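You operate a simulated robot arm through the tools that you are given. There is no shell and no other tool. Be economical: measure what you need, move in short steps, check, and stop when the job is done.

The job below is to be done with a simulated robot arm. You get a single attempt, and the scene is never put back.

Task
Fill the small bath to its line, start its heater and wash the blue-handled wire basket's parts at high power.
Fine: both parts end clean, the basket stays in the bath; water to the yellow line before the red switch goes on, nothing over the overflow; blue switch on, blue knob at high, one wash with the green run button; leave both switches on; leave the other buttons, knobs, switches, levers, baskets and parts alone.

The check looks at the end state, three seconds after you hand in, the way a careful person would. Anything else that was tipped, shoved, dropped, spilled or broken makes it a failure.

Robot
A 6-joint arm with a fingered hand on a trunk, on a base that drives. Base frame: it is fixed to the floor where the robot stands at the start and does not move with it; the origin is under the middle of the robot, x ahead of it, y to its left, z up. Readings come in m, degrees, newtons and seconds.
With the tool pointing down near the work surface it reaches from about 0.12 to 0.38 m from the robot's upright axis, wherever it stands. Its first joint turns from -166.0 to 166.0 degrees. Places, roughly: black block (8x5x3 cm) [0.5, 0.1, 0.3]; black lever [1.6, -1.4, 0.3]; black run button [1.7, -1.3, 0.8]; blue knob [0.5, 0.6, 1]; blue switch [0.4, 0.5, 1]; brass bracket (7x5x4 cm) [0.3, 0.4, 0.5]; brass lid (6x6x2 cm) [0.5, 0.5, 0.9]; brass ring [1.25, -0.75, 0.75]; flat wire basket [1.75, -1.5, 0.5]; grey block [1.5, -1, 0.75]; grey bracket [1.75, -1, 0.75]; grey lid [1.75, -1, 0.75]; grey lid (7x7x3 cm) [0.8, 0, 0.7]; grey round flange [1.5, -1, 0.75]; grey square flange [1.75, -0.75, 0.75]; heat knob [2.2, -2.4, 1.5]. Payload 2.3 kg.
The TCP is the grasp point between the finger pads, 0.022 m short of the fingertips. In the tool frame z runs along the fingers and y along their closing line. Largest opening 0.112 m; the body of the gripper starts 0.06 m behind the TCP. The gripper is a hand of 3 fingers: y runs from the thumb to the fingers, the wrist lies at [0, 0, -0.218] in the tool frame, and closing takes about 1.5 s.
Orientation is told as [roll, pitch, yaw] about the base's x, y, z axes, in that order, counted from this pose: with the fingers straight down and closing along the base's y, the tool's x points along the base's -x, its y along +y and its z along -z.

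Tools
- The arm moves only by the tool servo_tool. Its arguments are lists of equal length, an entry for each row: "translation": the shift along the tool's x, y, z in m, a list of three; "rot": the turn, a rotation vector about the tool's x, y, z in degrees, a list of three. In form: {"translation": [[dx, dy, dz], ...], "rot": [[rx, ry, rz], ...]}. A call has 1 to 12 rows; each row is the pose to reach, as a shift and turn from the pose commanded when the call began, along the tool's axes at that moment. "jaw" is the opening in per cent of the stroke, from 0 (shut) to 100 (fully open), set as the call begins (left out, the last holds). Rows are played at 5 a second. More than 0.05 m and 8.6 degrees between two rows, or a gripper value outside its range, and nothing of the call is played. Where a pose cannot be reached the arm comes as near as it can. A force on the tool above 90 N (or 10 N above the force at the start of the call, whichever is more), or a blocked arm, ends the call early, and 0.2 s more pass. Each finger travels about 0.072 m/s and halts on what it meets, pressing with about 28 N; the grip force reading is that of the motor and also rises with nothing between the fingers. The clock runs only during rows and for 0.2 s after the last one: add rows that repeat a pose to give the fingers time. It gives the time, the measured TCP pose, the force on the tool (base axes), the opening and the grip force at its end, in the units of the frame above (readings bear some noise), with the torque about the TCP (base axes, N m) and any sound that the robot's microphone picked up, and new pictures: "show" is both (left out), scene, wrist or none.
- Cameras (640 x 400 px; columns grow to the right, rows downward): "scene" is now at [0.0105, 0.1768, 1.5589]; the picture's right is [0.47, -0.88, 0.00], its down [-0.62, -0.33, -0.71] and it looks along [0.62, 0.33, -0.71] (base axes); focal length 260 px, centre (320, 200). "wrist" rides on the gripper at [0.066, 0.003, -0.08] in the tool frame; the picture's right is [-0.05, 1.00, 0.00], its down [-0.77, -0.04, -0.64] and it looks along [-0.64, -0.03, 0.77] (tool axes); focal length 275 px, centre (320, 200). There is no depth. A picture from a camera that has moved, and an enlarged one, comes with that camera's place and axes in the base frame and with its lens.
- raise_lower(by): slides the trunk up (or, below 0, down) by that many m; the arm and the scene camera ride with it, the base frame stays. It gives what a move gives, with no picture.
- drive_base(legs): drives the robot by 1 to 6 legs, each [ahead, left, turn to the left] in m, m and degrees, along the robot's own axes; the way and the turn of a leg run together, so that a leg with both is an arc; at most 1.5 m and 180 degrees a leg. The arm and the cameras ride along, it lands a little off, and it stops where it bumps. It gives what a move gives, and a new picture of the scene camera.
- move_fingers(finger1, finger2, thumb_bend): sets how far each is bent, from 0 (flat) to 100 (curled in); at 30 the hand is open as for a grip, at 70 the pads meet at the TCP. One left out holds its place. A second passes; each finger stops where it meets its share of the squeeze, and holds until it gets a number again. A gripper value or a shape takes the hand back. It gives what a move gives, with no picture; readings hold the bend of each and the force on the fingers (four entries, about 0 where the hand has none), thumb and palm.
- hand_shape(shape): the hand has 3 fingers and takes this shape, open, in about a second: jaw (thumb against the fingers, like two jaws); tri (thumb and two fingers); tip (a fingertip pinch); poke (one finger out to press); point (the index stretched); flat (the hand flat); cup (the hand cupped); fist (a fist). The gripper value then closes the fingers along that shape, each until it touches; the sizes above hold for jaw. It gives what a move gives, with no picture.
- pan_tilt(pan, tilt): turns the head with the scene camera to pan (to the left, within 155 degrees either way) and tilt (down, from -29 to 69), counted from straight ahead of the robot. It gives what a move gives, and a new picture of the scene camera.
- zoom(camera, box): a new picture of the part [left, top, right, bottom] of that camera's present view, enlarged. It takes no simulated time.
- close_job(): hands the job in; it is judged then, once.

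Work in short steps. Places have to be worked out from the pictures, the camera data and where the tool is seen: move nearer, look again, correct. Check each grasp and each placing, and mend what went wrong. You have 120 turns and 260 pictures in all, those below and enlarged ones among them. Open the gripper and draw the arm clear of the work before you hand the job in, unless the task says otherwise; then end with one line.

The tools are called after "Call:" as a command line: name --argument value ..., lists and objects as JSON in quotes. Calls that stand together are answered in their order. servo_tool: Moves the arm, as the interface text tells. Its arguments: {"type":"object","properties":{"translation":{"type":"array"},"rot":{"type":"array"},"jaw":{"type":"number"},"show":{"type":"string","enum":["both","scene","wrist","none"]}},"required":["translation","rot"]} The other tools are called the same way: raise_lower (by) slides the trunk up or down; hand_shape (shape) gives the hand a shape; move_fingers (finger1, finger2, thumb_bend) moves the fingers one by one; drive_base (legs) drives the base; pan_tilt (pan, tilt) turns the head that bears the scene camera; zoom (camera, box) takes an enlarged picture of a part of a camera's view; close_job () hands the job in.

At the start:

```text
time_s: 0.0
position: [0.1706, 0.1658, 1.2634]
tcp_rot: [0.1, 0.0, -0.1]
ft_force: [0.7, -0.2, 0.1]
wrist_torque: [0.0, -0.02, 0.01]
grip_width: 0.112
finger_force: 0.1
shape: jaw
bend: [30.0, 30.0, 30.0]
finger forces: [0.0, 0.0, 0.0, 0.1, 0.0, 0.1]
trunk travel left (down, up): [-0.481, 0.109]
robot x, y, heading: [-0.0006, -0.0029, 0.1]
head pan, tilt: [28.1, 45.0]
```

scene: 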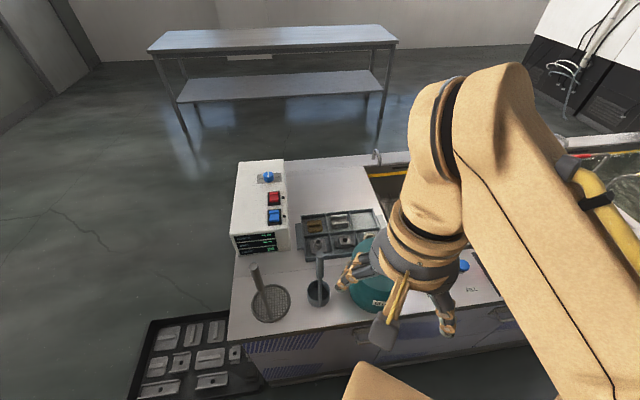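
wrist: 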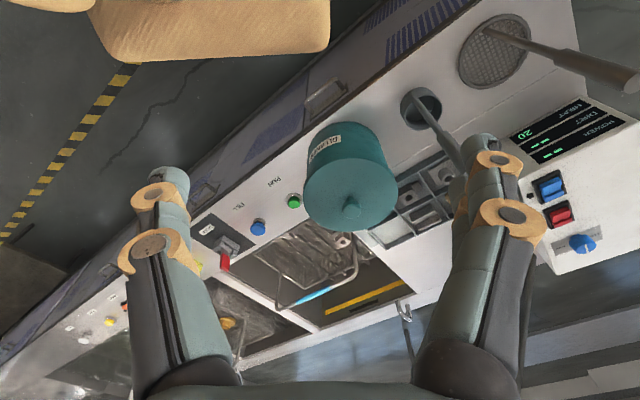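

The wrist view shows the washer: two baths, a control box, buttons. I look closer before moving.

Call:
zoom --camera "wrist" --box '[160, 150, 420, 330]'

Call:
zoom --camera "wrist" --box '[0, 180, 260, 400]'

Call:
zoom --camera "wrist" --box '[440, 80, 640, 270]'

Call:
pan_tilt --pan -20 --tilt 45

```text
2.22 times, centred on (290, 240) of wrist
camera zoom: at [0.1027, 0.1696, 1.343], right [0.05, 1.0, 0.0], down [0.77, -0.04, 0.64], along [0.64, -0.03, -0.77], focal length 612 px, centre (387, 111)
```

zoom: 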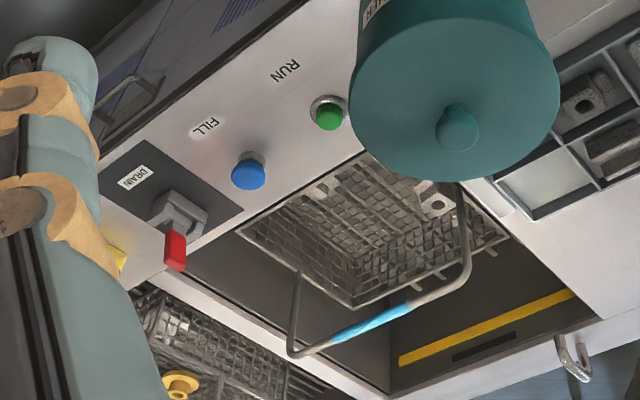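

```text
1.82 times, centred on (130, 290) of wrist
camera zoom: at [0.1027, 0.1696, 1.343], right [0.05, 1.0, 0.0], down [0.77, -0.04, 0.64], along [0.64, -0.03, -0.77], focal length 500 px, centre (666, 36)
```

zoom: 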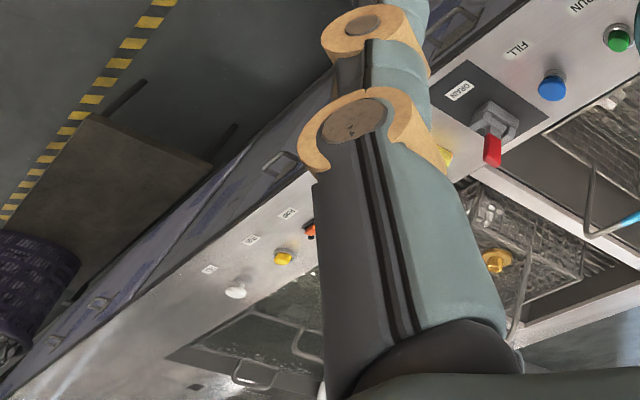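

```text
2.11 times, centred on (540, 175) of wrist
camera zoom: at [0.1027, 0.1696, 1.343], right [0.05, 1.0, 0.0], down [0.77, -0.04, 0.64], along [0.64, -0.03, -0.77], focal length 580 px, centre (-143, 253)
```

zoom: 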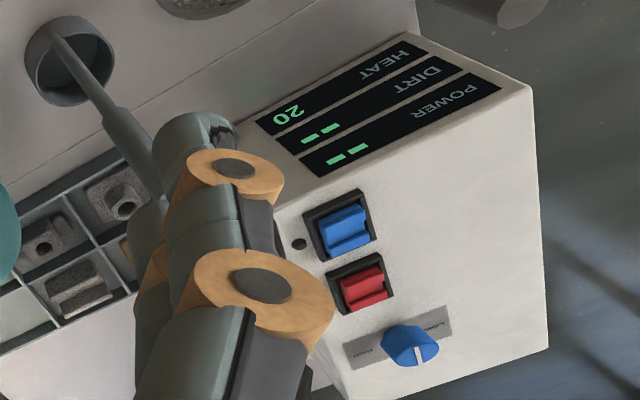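

```text
time_s: 1.2
position: [0.1695, 0.1654, 1.2625]
tcp_rot: [0.1, 0.1, 0.0]
ft_force: [0.6, 0.6, 0.1]
wrist_torque: [-0.01, -0.02, -0.03]
grip_width: 0.1121
finger_force: 0.1
shape: jaw
bend: [30.0, 30.0, 30.0]
finger forces: [0.0, 0.1, 0.0, 0.0, 0.0, 0.0]
trunk travel left (down, up): [-0.481, 0.109]
robot x, y, heading: [0.0018, -0.0001, 0.1]
head pan, tilt: [-20.0, 45.0]
camera scene: at [0.0152, 0.1108, 1.5589], right [-0.34, -0.94, 0.0], down [-0.66, 0.24, -0.71], along [0.66, -0.24, -0.71], focal length 260 px, centre (320, 200)
```

scene: 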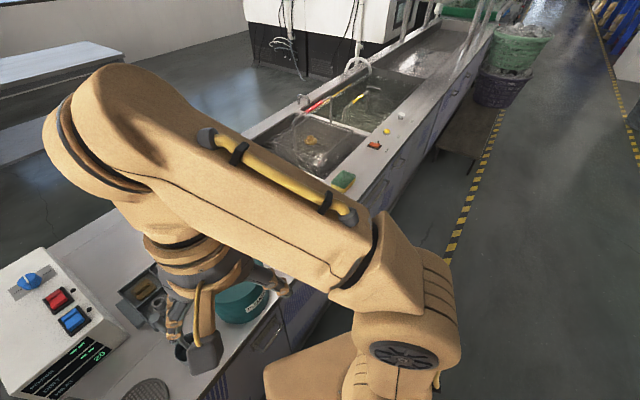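

The table edge runs obliquely, about 0.35 m ahead at a heading of about 35°. I look steeply down to see the base's room to the table.

Call:
pan_tilt --pan 35 --tilt 69

Call:
pan_tilt --pan 80 --tilt 60

```text
time_s: 2.4
position: [0.1699, 0.1666, 1.2619]
tcp_rot: [0.2, 0.1, 0.0]
ft_force: [0.6, -0.1, 0.2]
wrist_torque: [0.01, 0.0, 0.01]
grip_width: 0.1121
finger_force: 0.0
shape: jaw
bend: [30.0, 30.0, 30.0]
finger forces: [0.0, 0.1, 0.1, 0.0, 0.0, 0.0]
trunk travel left (down, up): [-0.481, 0.109]
robot x, y, heading: [0.0001, -0.0019, 0.2]
head pan, tilt: [35.0, 68.8]
camera scene: at [-0.0154, 0.1705, 1.5301], right [0.57, -0.82, 0.0], down [-0.76, -0.53, -0.36], along [0.3, 0.21, -0.93], focal length 260 px, centre (320, 200)
```

scene: 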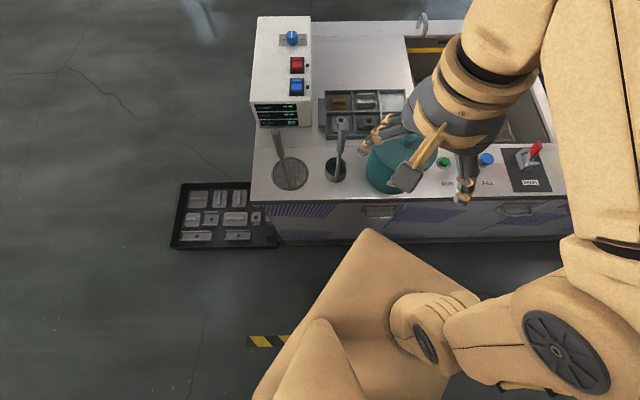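

```text
time_s: 3.5
position: [0.1709, 0.1664, 1.2622]
tcp_rot: [0.1, 0.0, 0.0]
ft_force: [-0.2, 0.8, -1.2]
wrist_torque: [-0.01, -0.02, 0.0]
grip_width: 0.1118
finger_force: 0.2
shape: jaw
bend: [30.0, 30.0, 30.0]
finger forces: [0.0, 0.1, 0.1, 0.2, 0.0, 0.0]
trunk travel left (down, up): [-0.481, 0.109]
robot x, y, heading: [0.0005, 0.0002, -0.2]
head pan, tilt: [80.0, 60.0]
camera scene: at [-0.0496, 0.2041, 1.5394], right [0.98, -0.17, 0.0], down [-0.15, -0.85, -0.5], along [0.09, 0.49, -0.87], focal length 260 px, centre (320, 200)
```

scene: 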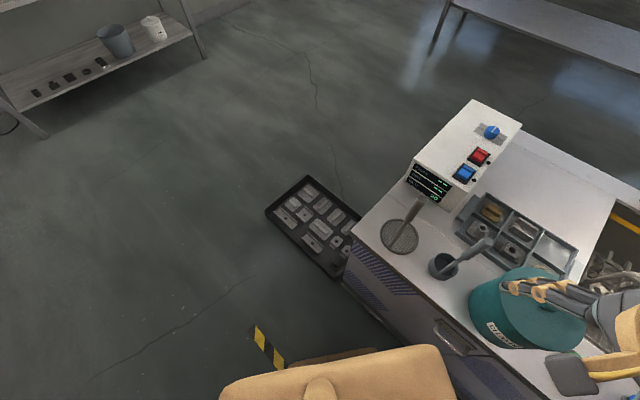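

The base's front looks about 0.2 m ahead of its axis and the table edge is about 0.35 m away. I turn to square up with the table and shift right towards the fill and run buttons.

Call:
drive_base --legs '[[0, 0, 35.5], [0, -0.28, 0], [0.05, 0, 0]]'

Call:
pan_tilt --pan 0 --tilt 62

```text
time_s: 7.7
position: [0.247, 0.0338, 1.2632]
tcp_rot: [0.1, 0.0, 35.1]
ft_force: [-0.5, 0.8, -0.5]
wrist_torque: [-0.01, 0.04, -0.02]
grip_width: 0.112
finger_force: 0.0
shape: jaw
bend: [30.0, 30.0, 30.0]
finger forces: [0.1, 0.0, 0.0, 0.1, 0.0, 0.0]
trunk travel left (down, up): [-0.481, 0.109]
robot x, y, heading: [0.2087, -0.2012, 35.5]
head pan, tilt: [80.0, 60.0]
camera scene: at [0.0446, -0.0598, 1.5396], right [0.91, 0.43, 0.0], down [0.37, -0.78, -0.5], along [-0.21, 0.45, -0.87], focal length 260 px, centre (320, 200)
```

scene: 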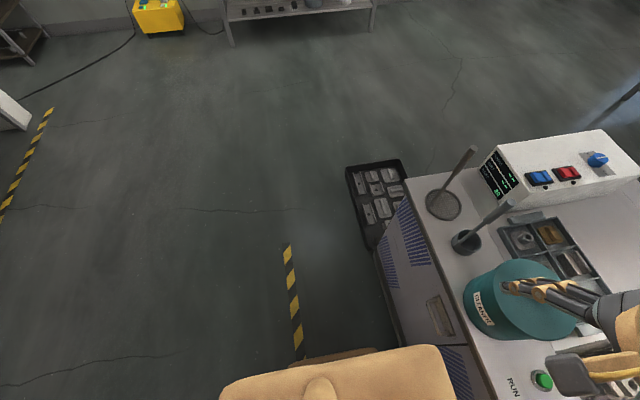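

```text
time_s: 9.2
position: [0.2462, 0.0344, 1.2642]
tcp_rot: [0.2, 0.0, 35.1]
ft_force: [-0.7, 0.4, 0.4]
wrist_torque: [0.02, 0.0, 0.0]
grip_width: 0.112
finger_force: 0.1
shape: jaw
bend: [30.0, 30.0, 30.0]
finger forces: [0.0, 0.0, 0.1, 0.0, 0.0, 0.0]
trunk travel left (down, up): [-0.481, 0.109]
robot x, y, heading: [0.2055, -0.1985, 35.1]
head pan, tilt: [0.0, 62.0]
camera scene: at [0.1239, -0.0838, 1.5372], right [0.58, -0.82, 0.0], down [-0.72, -0.51, -0.47], along [0.38, 0.27, -0.88], focal length 260 px, centre (320, 200)
```

scene: 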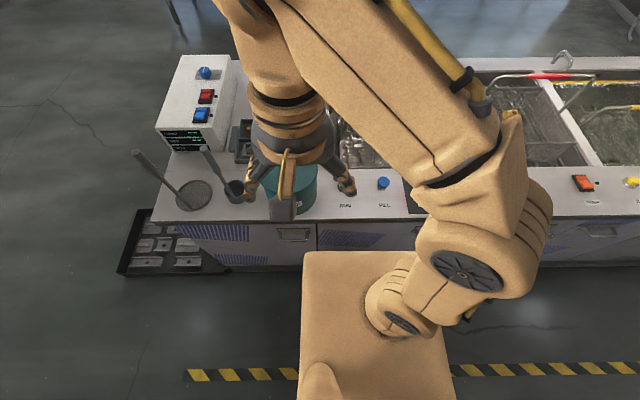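

Squared up, with about 0.12 m gap to the table. I take a wrist view to measure the buttons and the bath.

Call:
servo_tool --translation '[[0, 0, 0]]' --rot '[[0, 0, 0]]' --show "wrist"

```text
time_s: 9.6
position: [0.2459, 0.0349, 1.2637]
tcp_rot: [0.1, 0.0, 35.2]
ft_force: [0.5, -0.8, -0.1]
wrist_torque: [0.02, -0.01, 0.03]
grip_width: 0.1118
finger_force: 0.1
shape: jaw
bend: [30.0, 30.0, 30.0]
finger forces: [0.0, 0.0, 0.0, 0.0, 0.0, 0.1]
trunk travel left (down, up): [-0.481, 0.109]
robot x, y, heading: [0.203, -0.1991, 35.2]
head pan, tilt: [0.0, 62.0]
camera wrist: at [0.1894, -0.0005, 1.343], right [-0.54, 0.84, 0.0], down [0.65, 0.41, 0.64], along [0.54, 0.34, -0.77], focal length 275 px, centre (320, 200)
```

wrist: 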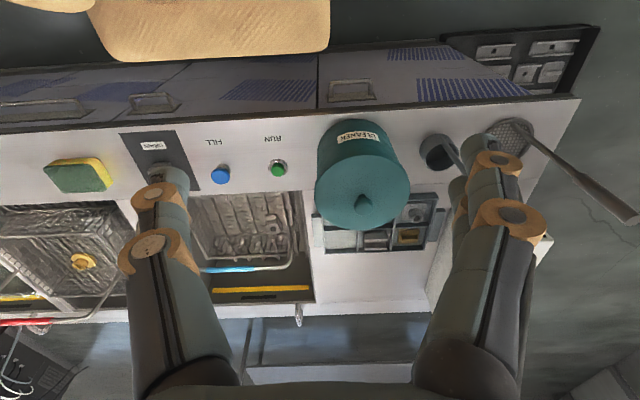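

The pot is a cleaner jar; FILL is about d=0.475 and RUN 0.46 along the table normal. I shape the hand for pressing and look at where the finger ends up.

Call:
hand_shape --shape "poke"

Call:
servo_tool --translation '[[0, -0.05, 0], [0, -0.1, 0], [0, -0.14, 0]]' --rot '[[0, 0, 0], [0, 0, 0], [0, 0, 0]]'

```text
time_s: 10.5
position: [0.2456, 0.0346, 1.2614]
tcp_rot: [0.0, 0.1, 35.2]
ft_force: [-0.3, -1.2, -0.2]
wrist_torque: [-0.02, 0.03, 0.0]
grip_width: 0.0
finger_force: 0.1
shape: poke
bend: [100.0, 100.0, 46.0]
finger forces: [0.1, 0.1, 0.0, 0.0, 0.0, 0.0]
trunk travel left (down, up): [-0.481, 0.109]
robot x, y, heading: [0.2023, -0.1979, 35.2]
head pan, tilt: [0.0, 62.0]
```

```text
time_s: 11.3
position: [0.3284, -0.0792, 1.257]
tcp_rot: [0.1, -0.1, 35.2]
ft_force: [-0.3, -0.3, 0.2]
wrist_torque: [0.04, 0.0, 0.01]
grip_width: 0.0
finger_force: 0.1
shape: poke
bend: [100.0, 100.0, 46.0]
finger forces: [0.1, 0.1, 0.1, 0.1, 0.0, 0.0]
out of reach, approached as far as the arm can: row 3
trunk travel left (down, up): [-0.481, 0.109]
robot x, y, heading: [0.1991, -0.1976, 35.3]
head pan, tilt: [0.0, 62.0]
camera scene: at [0.124, -0.0844, 1.5372], right [0.58, -0.82, 0.0], down [-0.72, -0.51, -0.47], along [0.38, 0.27, -0.88], focal length 260 px, centre (320, 200)
camera wrist: at [0.2708, -0.1146, 1.3371], right [-0.54, 0.84, 0.0], down [0.65, 0.41, 0.64], along [0.54, 0.34, -0.77], focal length 275 px, centre (320, 200)
```

scene: 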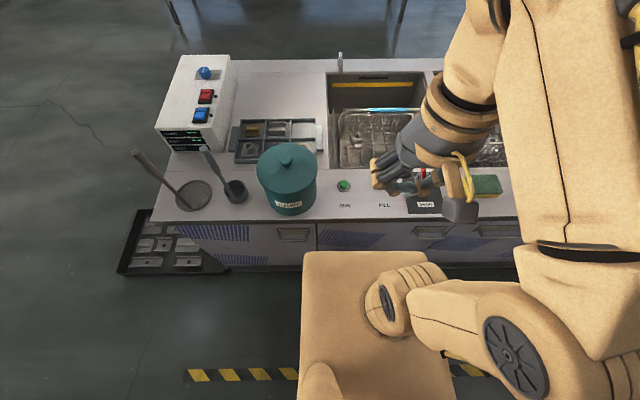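
wrist: 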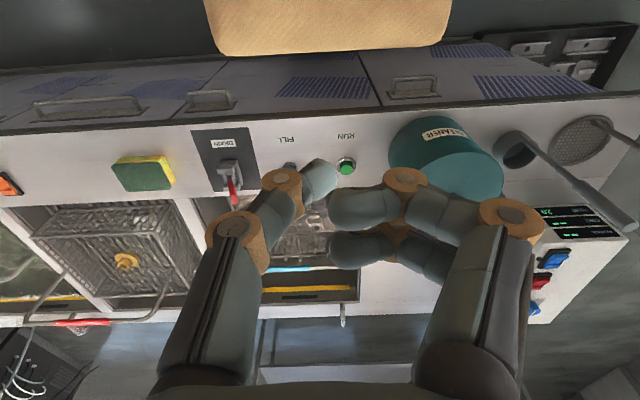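

The thumb tip serves as the poking finger, at about the TCP axis. I drive 5 cm closer so FILL and RUN are within reach.

Call:
drive_base --legs '[[0.05, 0, 0]]'

Call:
servo_tool --translation '[[0, 0, 0.05], [0, 0, 0.1], [0, 0, 0.15], [0, 0, 0.2], [-0.03, 0, 0.25], [-0.06, 0, 0.28]]' --rot '[[0, 0, 0], [0, 0, 0], [0, 0, 0], [0, 0, 0], [0, 0, 0], [0, 0, 0]]'

```text
time_s: 12.2
position: [0.3704, -0.0505, 1.2574]
tcp_rot: [0.0, 0.1, 35.0]
ft_force: [0.7, 0.4, -1.2]
wrist_torque: [-0.02, 0.03, 0.0]
grip_width: 0.0
finger_force: 0.1
shape: poke
bend: [100.0, 100.0, 46.0]
finger forces: [0.0, 0.0, 0.0, 0.1, 0.0, 0.0]
trunk travel left (down, up): [-0.481, 0.109]
robot x, y, heading: [0.2418, -0.1699, 35.3]
head pan, tilt: [0.0, 62.0]
camera scene: at [0.1662, -0.0542, 1.5372], right [0.58, -0.82, 0.0], down [-0.72, -0.51, -0.47], along [0.38, 0.27, -0.88], focal length 260 px, centre (320, 200)
```

scene: 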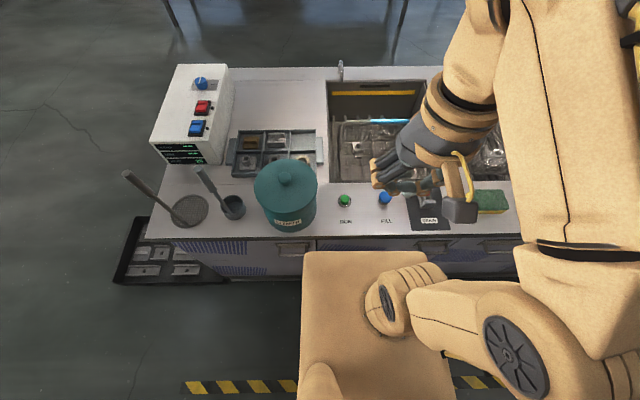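

```text
refused: row 5 steps farther than a row can; nothing moved
```

Still clear of the table. FILL from this view is at about (0.573, 0.0), RUN at (0.499, 0.092). I lower, then move above FILL.

Call:
servo_tool --translation '[[0, 0, 0.05], [0, 0, 0.1], [0, 0, 0.15], [0, 0, 0.2], [-0.04, -0.016, 0.2], [-0.08, -0.032, 0.2], [-0.12, -0.048, 0.2], [-0.16, -0.064, 0.2], [-0.194, -0.077, 0.2]]' --rot '[[0, 0, 0], [0, 0, 0], [0, 0, 0], [0, 0, 0], [0, 0, 0], [0, 0, 0], [0, 0, 0], [0, 0, 0], [0, 0, 0]]'

```text
time_s: 13.3
position: [0.3726, -0.0478, 1.0642]
tcp_rot: [0.6, -0.3, 34.8]
ft_force: [8.8, 7.6, 4.3]
wrist_torque: [-0.9, 1.1, -0.09]
grip_width: 0.0
finger_force: 0.0
shape: poke
bend: [100.0, 100.0, 46.0]
finger forces: [0.0, 0.0, 0.0, 0.0, 0.0, 0.0]
trunk travel left (down, up): [-0.481, 0.109]
robot x, y, heading: [0.2436, -0.1703, 35.3]
head pan, tilt: [0.0, 62.0]
stopped in row 5: the force on the tool passed its limit at 124 N (the readings are from after the stop); the commanded pose is now the measured one
camera scene: at [0.165, -0.0549, 1.5372], right [0.58, -0.82, 0.0], down [-0.72, -0.51, -0.47], along [0.38, 0.27, -0.88], focal length 260 px, centre (320, 200)
camera wrist: at [0.3147, -0.0821, 1.1428], right [-0.53, 0.85, 0.01], down [0.65, 0.4, 0.64], along [0.54, 0.35, -0.77], focal length 275 px, centre (320, 200)
```

scene: 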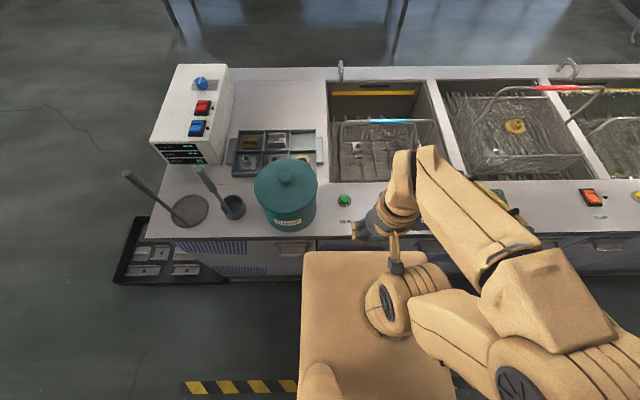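
wrist: 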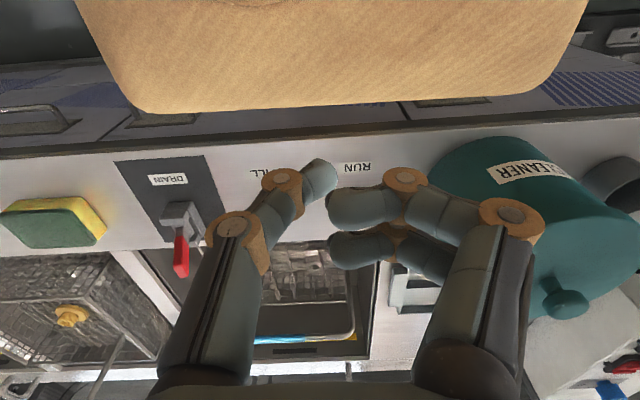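

The hand touched the robot's own shoulder housing on the way down; nothing of the scene was touched. I go forward away from it, then continue.

Call:
servo_tool --translation '[[-0.02, 0, -0.03], [-0.06, -0.01, -0.03], [-0.1, -0.03, -0.03], [-0.14, -0.05, -0.02], [-0.17, -0.065, 0], [-0.19, -0.078, 0.01]]' --rot '[[0, 0, 0], [0, 0, 0], [0, 0, 0], [0, 0, 0], [0, 0, 0], [0, 0, 0]]'

```text
time_s: 14.7
position: [0.5727, -0.0025, 1.053]
tcp_rot: [0.4, -0.2, 34.8]
ft_force: [0.3, -0.4, -0.1]
wrist_torque: [-0.01, 0.0, 0.01]
grip_width: 0.0
finger_force: 0.1
shape: poke
bend: [100.0, 100.0, 46.0]
finger forces: [0.0, 0.0, 0.1, 0.1, 0.0, 0.0]
trunk travel left (down, up): [-0.481, 0.109]
robot x, y, heading: [0.2456, -0.1711, 35.3]
head pan, tilt: [0.0, 62.0]
camera scene: at [0.1654, -0.0551, 1.5372], right [0.58, -0.82, 0.0], down [-0.72, -0.51, -0.47], along [0.38, 0.27, -0.88], focal length 260 px, centre (320, 200)
camera wrist: at [0.5156, -0.0384, 1.132], right [-0.53, 0.85, 0.01], down [0.66, 0.4, 0.64], along [0.54, 0.34, -0.77], focal length 275 px, centre (320, 200)
```

scene: 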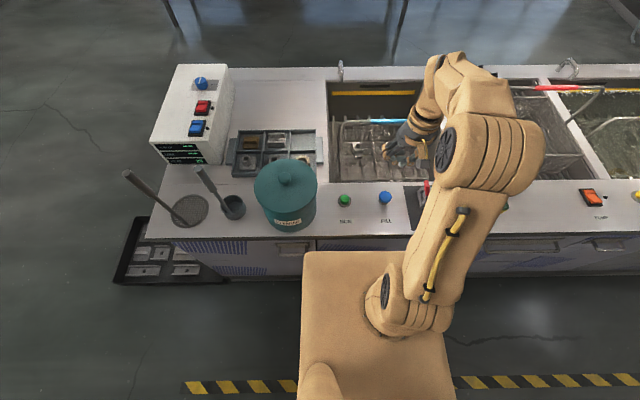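
wrist: 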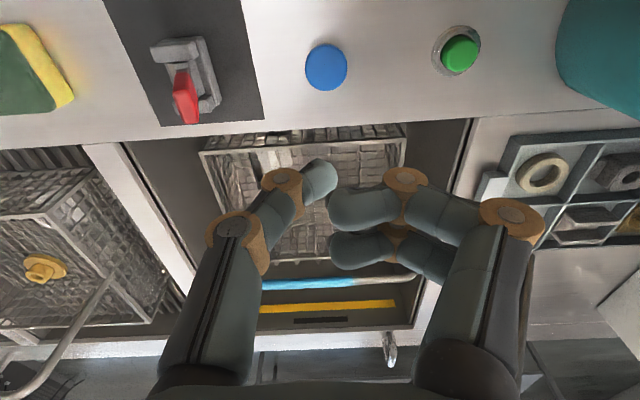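

FILL triangulates to about (0.566, 0.000), top near z 0.88. I descend to just above it and check alignment.

Call:
servo_tool --translation '[[0.004, 0.006, 0.04], [0.004, 0.006, 0.08], [0.004, 0.006, 0.12]]' --rot '[[0, 0, 0], [0, 0, 0], [0, 0, 0]]'

```text
time_s: 15.5
position: [0.564, -0.0001, 0.9322]
tcp_rot: [0.5, -0.2, 34.7]
ft_force: [0.5, -0.2, 0.6]
wrist_torque: [0.0, -0.03, 0.03]
grip_width: 0.0
finger_force: 0.0
shape: poke
bend: [100.0, 100.0, 46.0]
finger forces: [0.0, 0.1, 0.0, 0.0, 0.1, 0.0]
trunk travel left (down, up): [-0.481, 0.109]
robot x, y, heading: [0.2392, -0.1691, 35.5]
head pan, tilt: [0.0, 62.0]
camera scene: at [0.1653, -0.0549, 1.5372], right [0.58, -0.82, 0.0], down [-0.72, -0.51, -0.47], along [0.38, 0.27, -0.88], focal length 260 px, centre (320, 200)
camera wrist: at [0.5075, -0.035, 1.0122], right [-0.53, 0.85, 0.01], down [0.66, 0.4, 0.64], along [0.54, 0.34, -0.77], focal length 275 px, centre (320, 200)
```

scene: 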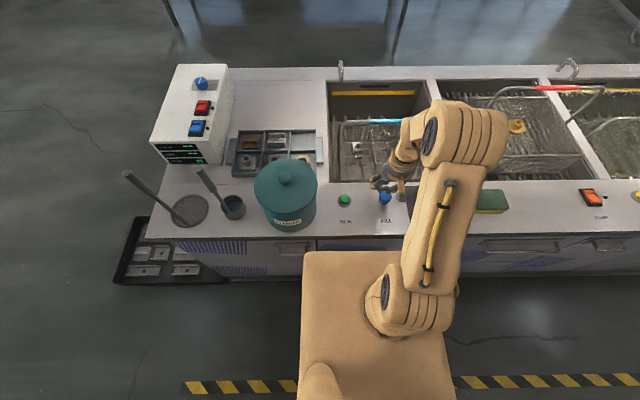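
wrist: 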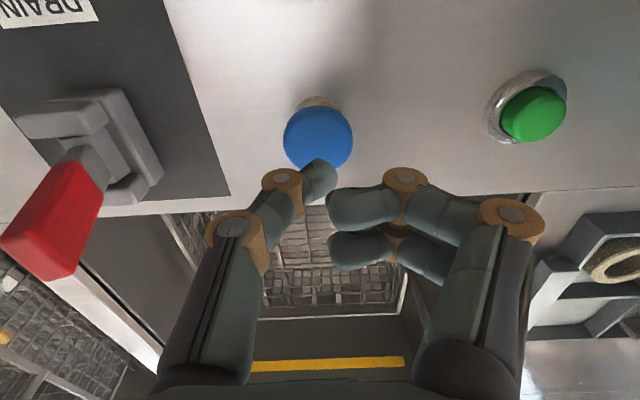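

Alignment is good. I press FILL gently and watch.

Call:
servo_tool --translation '[[0, 0, 0.015], [0, 0, 0.025], [0, 0, 0.03], [0, 0, 0.033]]' --rot '[[0, 0, 0], [0, 0, 0], [0, 0, 0], [0, 0, 0]]'

```text
time_s: 16.5
position: [0.566, -0.0003, 0.9018]
tcp_rot: [0.5, -0.4, 34.7]
ft_force: [3.1, -3.1, 17.2]
wrist_torque: [-0.01, -0.01, 0.01]
grip_width: 0.0
finger_force: 0.1
shape: poke
bend: [100.0, 100.0, 46.0]
finger forces: [0.0, 0.1, 0.0, 0.0, 16.7, 0.0]
trunk travel left (down, up): [-0.481, 0.109]
robot x, y, heading: [0.2448, -0.1708, 35.1]
head pan, tilt: [0.0, 62.0]
heard: click
camera scene: at [0.1638, -0.0567, 1.5376], right [0.58, -0.82, 0.0], down [-0.72, -0.51, -0.47], along [0.38, 0.27, -0.88], focal length 260 px, centre (320, 200)
camera wrist: at [0.5076, -0.035, 0.9808], right [-0.53, 0.85, 0.01], down [0.65, 0.4, 0.64], along [0.54, 0.35, -0.77], focal length 275 px, centre (320, 200)
```

scene: 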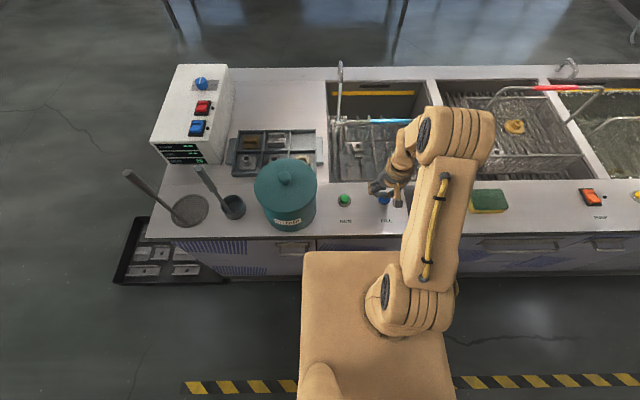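
wrist: 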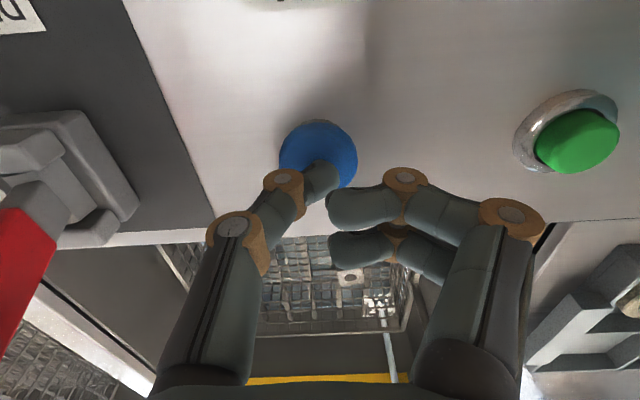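

It clicked and water runs from the tap into the bath. I release the button to learn whether it is momentary or latching.

Call:
servo_tool --translation '[[0, 0, -0.02], [0, 0, -0.03]]' --rot '[[0, 0, 0], [0, 0, 0]]' --show "scene"

Call:
zoom --camera "scene" --box '[300, 50, 460, 190]'

```text
time_s: 17.1
position: [0.5637, 0.0009, 0.9304]
tcp_rot: [0.5, -0.2, 34.7]
ft_force: [0.2, 0.6, -0.8]
wrist_torque: [0.04, 0.01, 0.0]
grip_width: 0.0
finger_force: 0.1
shape: poke
bend: [100.0, 100.0, 46.0]
finger forces: [0.0, 0.1, 0.1, 0.0, 0.0, 0.1]
trunk travel left (down, up): [-0.481, 0.109]
robot x, y, heading: [0.2439, -0.1699, 35.3]
head pan, tilt: [0.0, 62.0]
camera scene: at [0.1647, -0.0551, 1.5371], right [0.58, -0.82, 0.0], down [-0.72, -0.51, -0.47], along [0.38, 0.27, -0.88], focal length 260 px, centre (320, 200)
```

scene: 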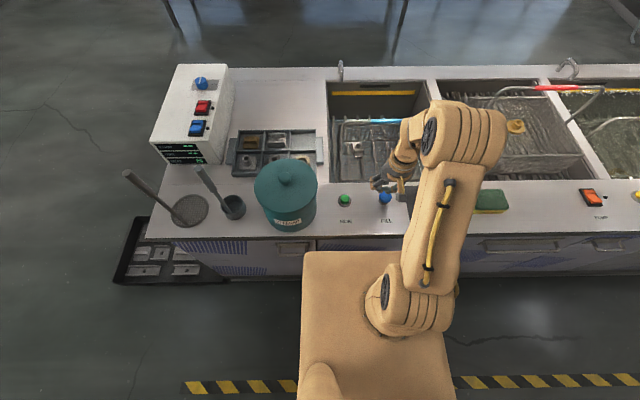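

```text
2.86 times, centred on (380, 120) of scene
camera zoom: at [0.1647, -0.0551, 1.5371], right [0.58, -0.82, 0.0], down [-0.72, -0.51, -0.47], along [0.38, 0.27, -0.88], focal length 744 px, centre (149, 429)
```

zoom: 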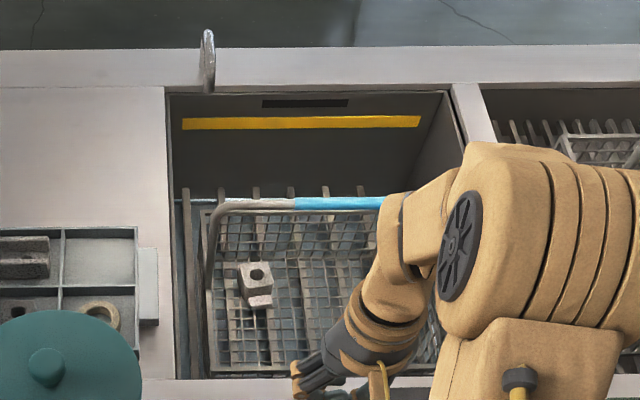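

FILL is momentary: flow stops on release, so I control the level. I press and hold about 2 s and check the level.

Call:
servo_tool --translation '[[0, 0, 0.02], [0, 0, 0.03], [0, 0, 0.03], [0, 0, 0.03], [0, 0, 0.03], [0, 0, 0.03], [0, 0, 0.03], [0, 0, 0.03], [0, 0, 0.03], [0, 0, 0.03], [0, 0, 0.03], [0, 0, 0.03]]' --rot '[[0, 0, 0], [0, 0, 0], [0, 0, 0], [0, 0, 0], [0, 0, 0], [0, 0, 0], [0, 0, 0], [0, 0, 0], [0, 0, 0], [0, 0, 0], [0, 0, 0], [0, 0, 0]]' --show "none"

Call:
zoom --camera "scene" --box '[300, 50, 460, 190]'

```text
time_s: 19.7
position: [0.5649, 0.0007, 0.9002]
tcp_rot: [0.5, -0.3, 34.8]
ft_force: [5.7, 1.6, 19.4]
wrist_torque: [0.1, -0.07, -0.05]
grip_width: 0.0
finger_force: 0.0
shape: poke
bend: [100.0, 100.0, 47.0]
finger forces: [0.0, 0.0, 0.0, 0.0, 19.1, 0.1]
trunk travel left (down, up): [-0.481, 0.109]
robot x, y, heading: [0.2434, -0.1694, 35.1]
head pan, tilt: [0.0, 62.0]
heard: click
```

```text
2.86 times, centred on (380, 120) of scene
camera zoom: at [0.1641, -0.056, 1.5373], right [0.58, -0.82, 0.0], down [-0.72, -0.51, -0.47], along [0.38, 0.27, -0.88], focal length 744 px, centre (149, 429)
```

zoom: 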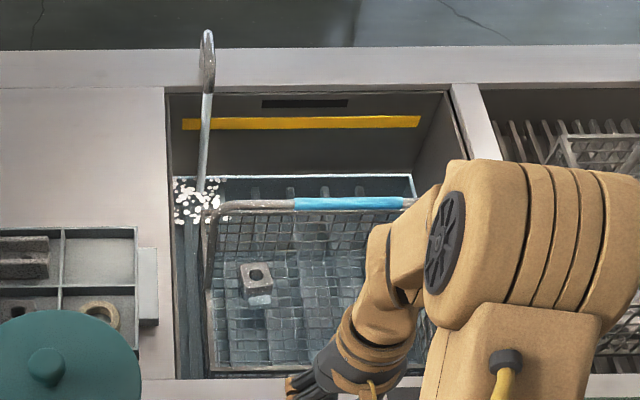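

The water edge on the back wall is well below the yellow line (row 177 vs 123). I keep holding for another ~2.2 s.

Call:
servo_tool --translation '[[0, 0, 0], [0, 0, 0], [0, 0, 0], [0, 0, 0], [0, 0, 0], [0, 0, 0], [0, 0, 0], [0, 0, 0], [0, 0, 0], [0, 0, 0]]' --rot '[[0, 0, 0], [0, 0, 0], [0, 0, 0], [0, 0, 0], [0, 0, 0], [0, 0, 0], [0, 0, 0], [0, 0, 0], [0, 0, 0], [0, 0, 0]]' --show "none"

Call:
zoom --camera "scene" --box '[300, 50, 460, 190]'

```text
time_s: 21.9
position: [0.5649, 0.0, 0.9004]
tcp_rot: [0.5, -0.4, 34.7]
ft_force: [5.7, 0.8, 19.0]
wrist_torque: [0.14, -0.09, -0.04]
grip_width: 0.0
finger_force: 0.2
shape: poke
bend: [100.0, 100.0, 47.0]
finger forces: [0.0, 0.0, 0.1, 0.0, 19.3, 0.0]
trunk travel left (down, up): [-0.481, 0.109]
robot x, y, heading: [0.2447, -0.1726, 35.4]
head pan, tilt: [0.0, 62.0]
```

```text
2.86 times, centred on (380, 120) of scene
camera zoom: at [0.1641, -0.056, 1.5373], right [0.58, -0.82, 0.0], down [-0.72, -0.51, -0.47], along [0.38, 0.27, -0.88], focal length 744 px, centre (149, 429)
```

zoom: 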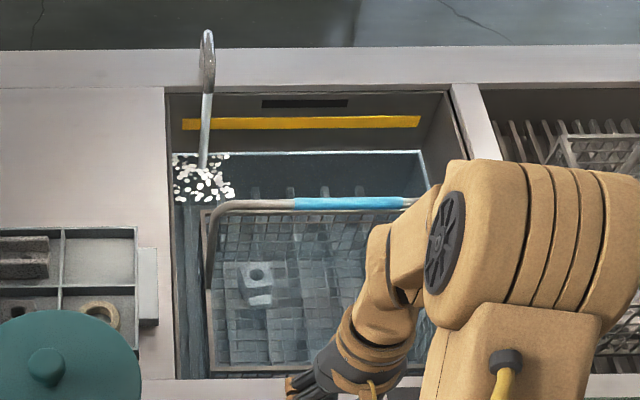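

Rising about 11 rows/s; about 2.5 s remain to the middle of the line. I hold 1.8 s, then check.

Call:
servo_tool --translation '[[0, 0, 0], [0, 0, 0], [0, 0, 0], [0, 0, 0], [0, 0, 0], [0, 0, 0], [0, 0, 0], [0, 0, 0]]' --rot '[[0, 0, 0], [0, 0, 0], [0, 0, 0], [0, 0, 0], [0, 0, 0], [0, 0, 0], [0, 0, 0], [0, 0, 0]]' --show "none"

Call:
zoom --camera "scene" --box '[300, 50, 460, 190]'

```text
time_s: 23.7
position: [0.5655, -0.0002, 0.8993]
tcp_rot: [0.4, -0.3, 34.7]
ft_force: [6.2, 1.4, 18.8]
wrist_torque: [0.09, -0.07, -0.03]
grip_width: 0.0
finger_force: 0.1
shape: poke
bend: [100.0, 100.0, 47.0]
finger forces: [0.0, 0.1, 0.0, 0.0, 19.3, 0.0]
trunk travel left (down, up): [-0.481, 0.109]
robot x, y, heading: [0.2421, -0.1721, 34.9]
head pan, tilt: [0.0, 62.0]
```

```text
2.86 times, centred on (380, 120) of scene
camera zoom: at [0.1641, -0.056, 1.5373], right [0.58, -0.82, 0.0], down [-0.72, -0.51, -0.47], along [0.38, 0.27, -0.88], focal length 744 px, centre (149, 429)
```

zoom: 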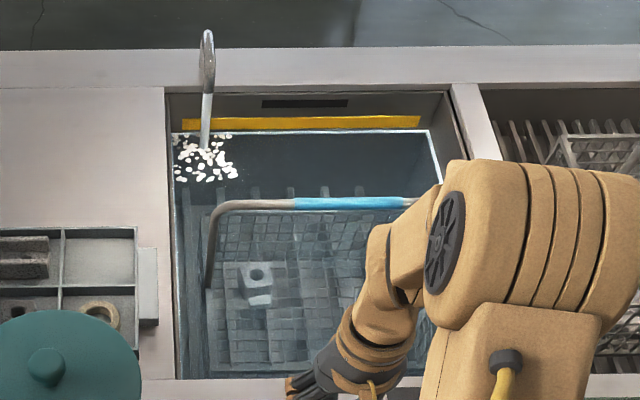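

The level is at the lower edge of the line. I hold 0.4 s more and release, then check.

Call:
servo_tool --translation '[[0, 0, 0], [0, 0, 0], [0, 0, -0.03], [0, 0, -0.04]]' --rot '[[0, 0, 0], [0, 0, 0], [0, 0, 0], [0, 0, 0]]' --show "none"

Call:
zoom --camera "scene" --box '[300, 50, 460, 190]'

Call:
zoom --camera "scene" --box '[330, 65, 420, 121]'

```text
time_s: 24.7
position: [0.5642, 0.0006, 0.9389]
tcp_rot: [0.5, 0.0, 34.8]
ft_force: [0.6, 0.6, -0.3]
wrist_torque: [0.01, -0.03, 0.02]
grip_width: 0.0
finger_force: 0.0
shape: poke
bend: [100.0, 100.0, 46.0]
finger forces: [0.1, 0.1, 0.0, 0.1, 0.0, 0.0]
trunk travel left (down, up): [-0.481, 0.109]
robot x, y, heading: [0.2456, -0.1703, 35.3]
head pan, tilt: [0.0, 62.0]
```

```text
2.86 times, centred on (380, 120) of scene
camera zoom: at [0.1648, -0.055, 1.537], right [0.58, -0.82, 0.0], down [-0.72, -0.51, -0.47], along [0.38, 0.27, -0.88], focal length 744 px, centre (149, 429)
```

zoom: 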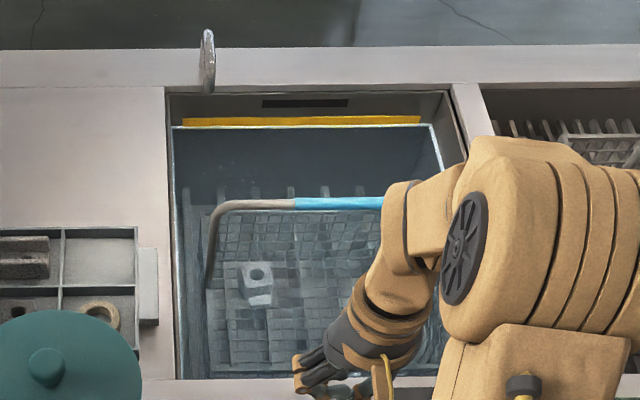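

```text
7.11 times, centred on (375, 93) of scene
camera zoom: at [0.1648, -0.055, 1.537], right [0.58, -0.82, 0.0], down [-0.72, -0.51, -0.47], along [0.38, 0.27, -0.88], focal length 1852 px, centre (-71, 961)
```

zoom: 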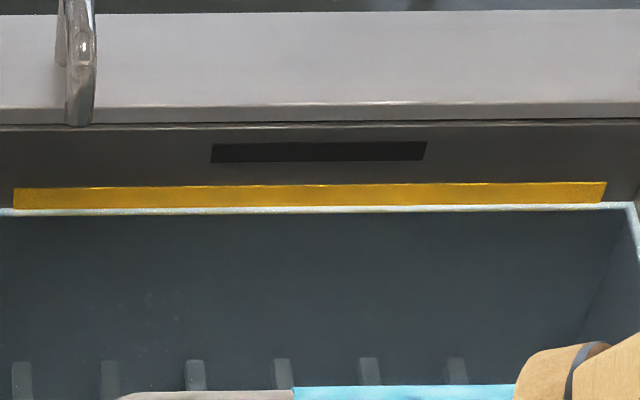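

The water hides the lower third of the line. One short tap brings it to mid-line.

Call:
servo_tool --translation '[[0, 0, 0.025], [0, 0, 0.039], [0, 0, 0.02], [0, 0, 0]]' --rot '[[0, 0, 0], [0, 0, 0], [0, 0, 0], [0, 0, 0]]' --show "none"

Call:
zoom --camera "scene" --box '[330, 65, 420, 121]'

```text
time_s: 25.7
position: [0.5643, 0.0015, 0.9397]
tcp_rot: [0.5, -0.1, 34.7]
ft_force: [0.0, -0.8, -0.4]
wrist_torque: [-0.01, 0.04, 0.01]
grip_width: 0.0
finger_force: 0.0
shape: poke
bend: [100.0, 100.0, 46.0]
finger forces: [0.0, 0.1, 0.1, 0.1, 0.0, 0.1]
trunk travel left (down, up): [-0.481, 0.109]
robot x, y, heading: [0.2445, -0.171, 35.4]
head pan, tilt: [0.0, 62.0]
heard: click
```

```text
7.11 times, centred on (375, 93) of scene
camera zoom: at [0.1645, -0.0553, 1.5371], right [0.58, -0.82, 0.0], down [-0.72, -0.51, -0.47], along [0.38, 0.27, -0.88], focal length 1852 px, centre (-71, 961)
```

zoom: 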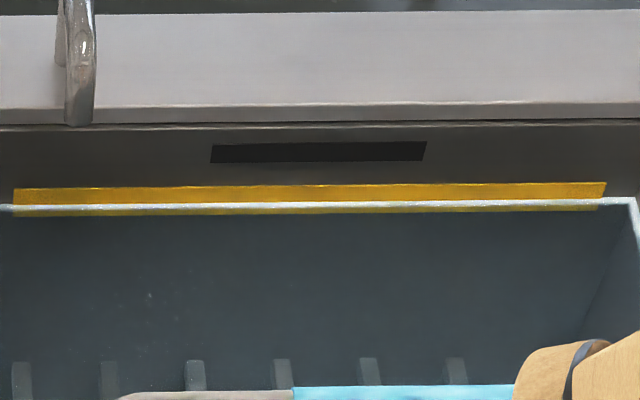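

The level now sits in the yellow line. The switch box is far from the front and tall tool handles stand before it, so I'll go around to the table's left end, past the tray. First I raise and retract the arm.

Call:
servo_tool --translation '[[0, 0, -0.045], [0.01, 0, -0.09], [0.025, 0, -0.135], [0.05, 0, -0.175], [0.07, 0, -0.21]]' --rot '[[0, 0, 0], [0, 0, 0], [0, 0, 0], [0, 0, 0], [0, 0, 0]]'

Call:
zoom --camera "scene" --box '[140, 55, 260, 175]'

Call:
drive_base --legs '[[-0.35, 0, 0]]'

Call:
pan_tilt --pan 60 --tilt 35

```text
time_s: 26.9
position: [0.5072, -0.0406, 1.1502]
tcp_rot: [0.6, -0.2, 34.8]
ft_force: [-0.4, 0.2, -0.7]
wrist_torque: [-0.01, 0.02, -0.01]
grip_width: 0.0
finger_force: 0.1
shape: poke
bend: [100.0, 100.0, 46.0]
finger forces: [0.1, 0.1, 0.0, 0.1, 0.0, 0.0]
trunk travel left (down, up): [-0.481, 0.109]
robot x, y, heading: [0.2438, -0.1714, 35.2]
head pan, tilt: [0.0, 62.0]
camera scene: at [0.1641, -0.0555, 1.5371], right [0.58, -0.82, 0.0], down [-0.72, -0.51, -0.47], along [0.38, 0.27, -0.88], focal length 260 px, centre (320, 200)
camera wrist: at [0.4493, -0.0765, 1.2302], right [-0.53, 0.85, 0.01], down [0.66, 0.4, 0.64], along [0.54, 0.35, -0.77], focal length 275 px, centre (320, 200)
```

scene: 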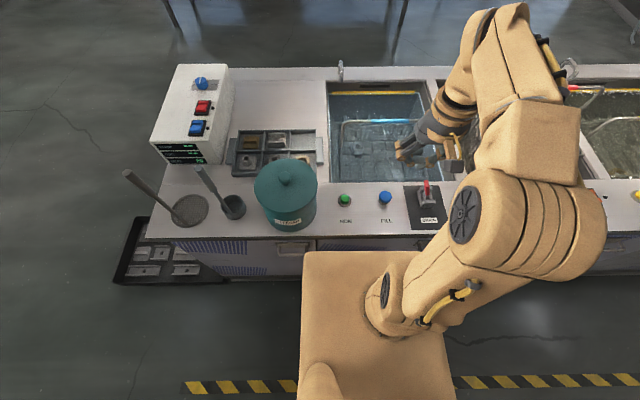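
wrist: 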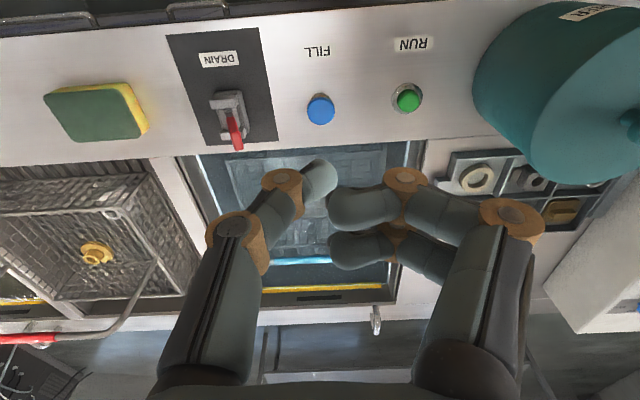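

```text
3.33 times, centred on (200, 115) of scene
camera zoom: at [0.1641, -0.0555, 1.5371], right [0.58, -0.82, 0.0], down [-0.72, -0.51, -0.47], along [0.38, 0.27, -0.88], focal length 868 px, centre (720, 483)
```

zoom: 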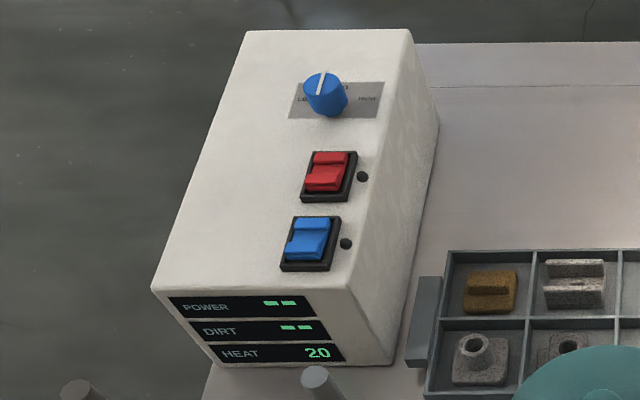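

```text
time_s: 29.1
position: [0.2226, -0.2415, 1.1503]
tcp_rot: [0.6, -0.2, 34.8]
ft_force: [-0.2, -0.2, 0.9]
wrist_torque: [-0.02, 0.0, 0.02]
grip_width: 0.0
finger_force: 0.2
shape: poke
bend: [100.0, 100.0, 46.0]
finger forces: [0.0, 0.0, 0.1, 0.0, 0.1, 0.0]
trunk travel left (down, up): [-0.481, 0.109]
robot x, y, heading: [-0.0394, -0.3701, 35.2]
head pan, tilt: [0.0, 62.0]
camera scene: at [-0.1193, -0.2554, 1.5372], right [0.58, -0.82, 0.0], down [-0.72, -0.51, -0.47], along [0.38, 0.27, -0.88], focal length 260 px, centre (320, 200)
```

scene: 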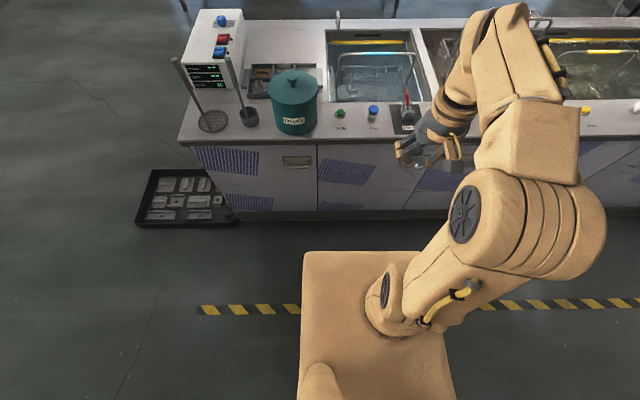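

```text
time_s: 30.4
position: [0.2223, -0.2414, 1.1504]
tcp_rot: [0.6, -0.2, 34.8]
ft_force: [-0.2, 0.2, -0.4]
wrist_torque: [0.0, 0.03, 0.01]
grip_width: 0.0002
finger_force: 0.1
shape: poke
bend: [100.0, 100.0, 46.0]
finger forces: [0.0, 0.0, 0.1, 0.0, 0.0, 0.0]
trunk travel left (down, up): [-0.481, 0.109]
robot x, y, heading: [-0.0448, -0.3678, 35.2]
head pan, tilt: [60.0, 35.0]
camera scene: at [-0.1792, -0.2043, 1.5737], right [1.0, 0.09, 0.0], down [0.05, -0.57, -0.82], along [-0.07, 0.82, -0.57], focal length 260 px, centre (320, 200)
```

scene: 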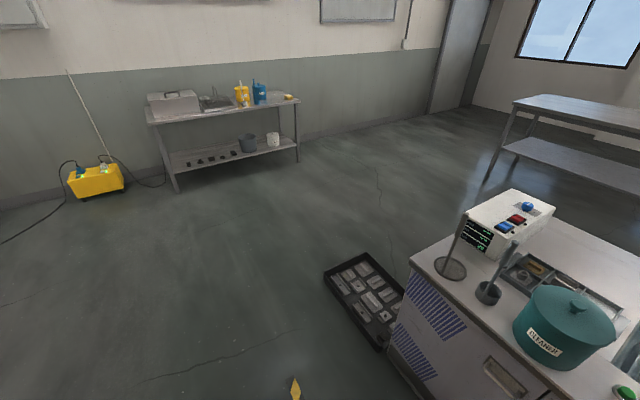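

The tray lies on the floor at the table's left end (d 0.37–0.78). I drive left beyond it, forward, then turn to face the table's end.

Call:
drive_base --legs '[[0, 1.0, 0], [0, 0.65, 0], [1.25, 0, 0], [0, 0, -90]]'

Call:
pan_tilt --pan 15 --tilt 45

```text
time_s: 48.6
position: [0.1543, 1.4447, 1.1495]
tcp_rot: [0.3, -0.2, -55.6]
ft_force: [1.0, -0.6, -0.1]
wrist_torque: [0.0, -0.01, -0.02]
grip_width: 0.0
finger_force: 0.1
shape: poke
bend: [100.0, 100.0, 46.0]
finger forces: [0.0, 0.0, 0.0, 0.0, 0.0, 0.1]
trunk travel left (down, up): [-0.481, 0.109]
robot x, y, heading: [0.0262, 1.7085, -55.1]
head pan, tilt: [60.0, 35.0]
camera scene: at [0.1925, 1.8427, 1.5738], right [0.08, -1.0, 0.0], down [-0.57, -0.05, -0.82], along [0.82, 0.07, -0.57], focal length 260 px, centre (320, 200)
```

scene: 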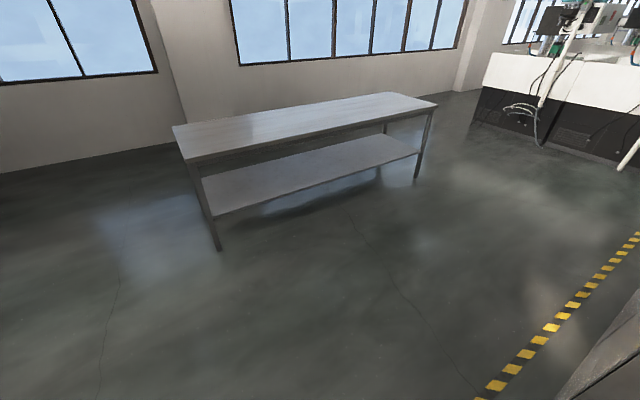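

```text
time_s: 49.8
position: [0.1521, 1.4435, 1.1493]
tcp_rot: [0.6, -0.2, -55.7]
ft_force: [0.4, 0.2, 0.4]
wrist_torque: [0.02, 0.0, 0.03]
grip_width: 0.0
finger_force: 0.1
shape: poke
bend: [100.0, 100.0, 46.0]
finger forces: [0.0, 0.1, 0.1, 0.1, 0.1, 0.0]
trunk travel left (down, up): [-0.481, 0.109]
robot x, y, heading: [0.0235, 1.71, -55.1]
head pan, tilt: [15.0, 45.0]
camera scene: at [0.167, 1.783, 1.559], right [-0.64, -0.77, 0.0], down [-0.54, 0.46, -0.71], along [0.54, -0.46, -0.71], focal length 260 px, centre (320, 200)
```

scene: 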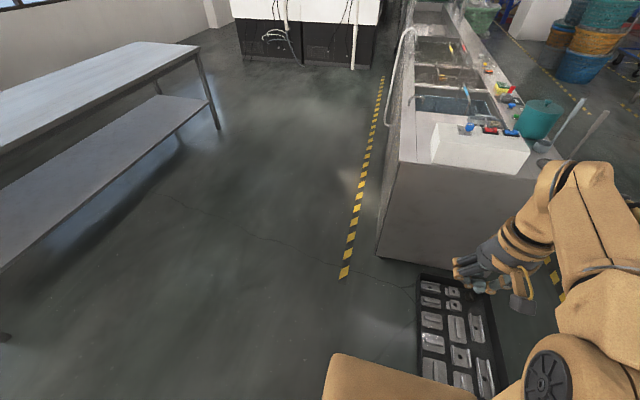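

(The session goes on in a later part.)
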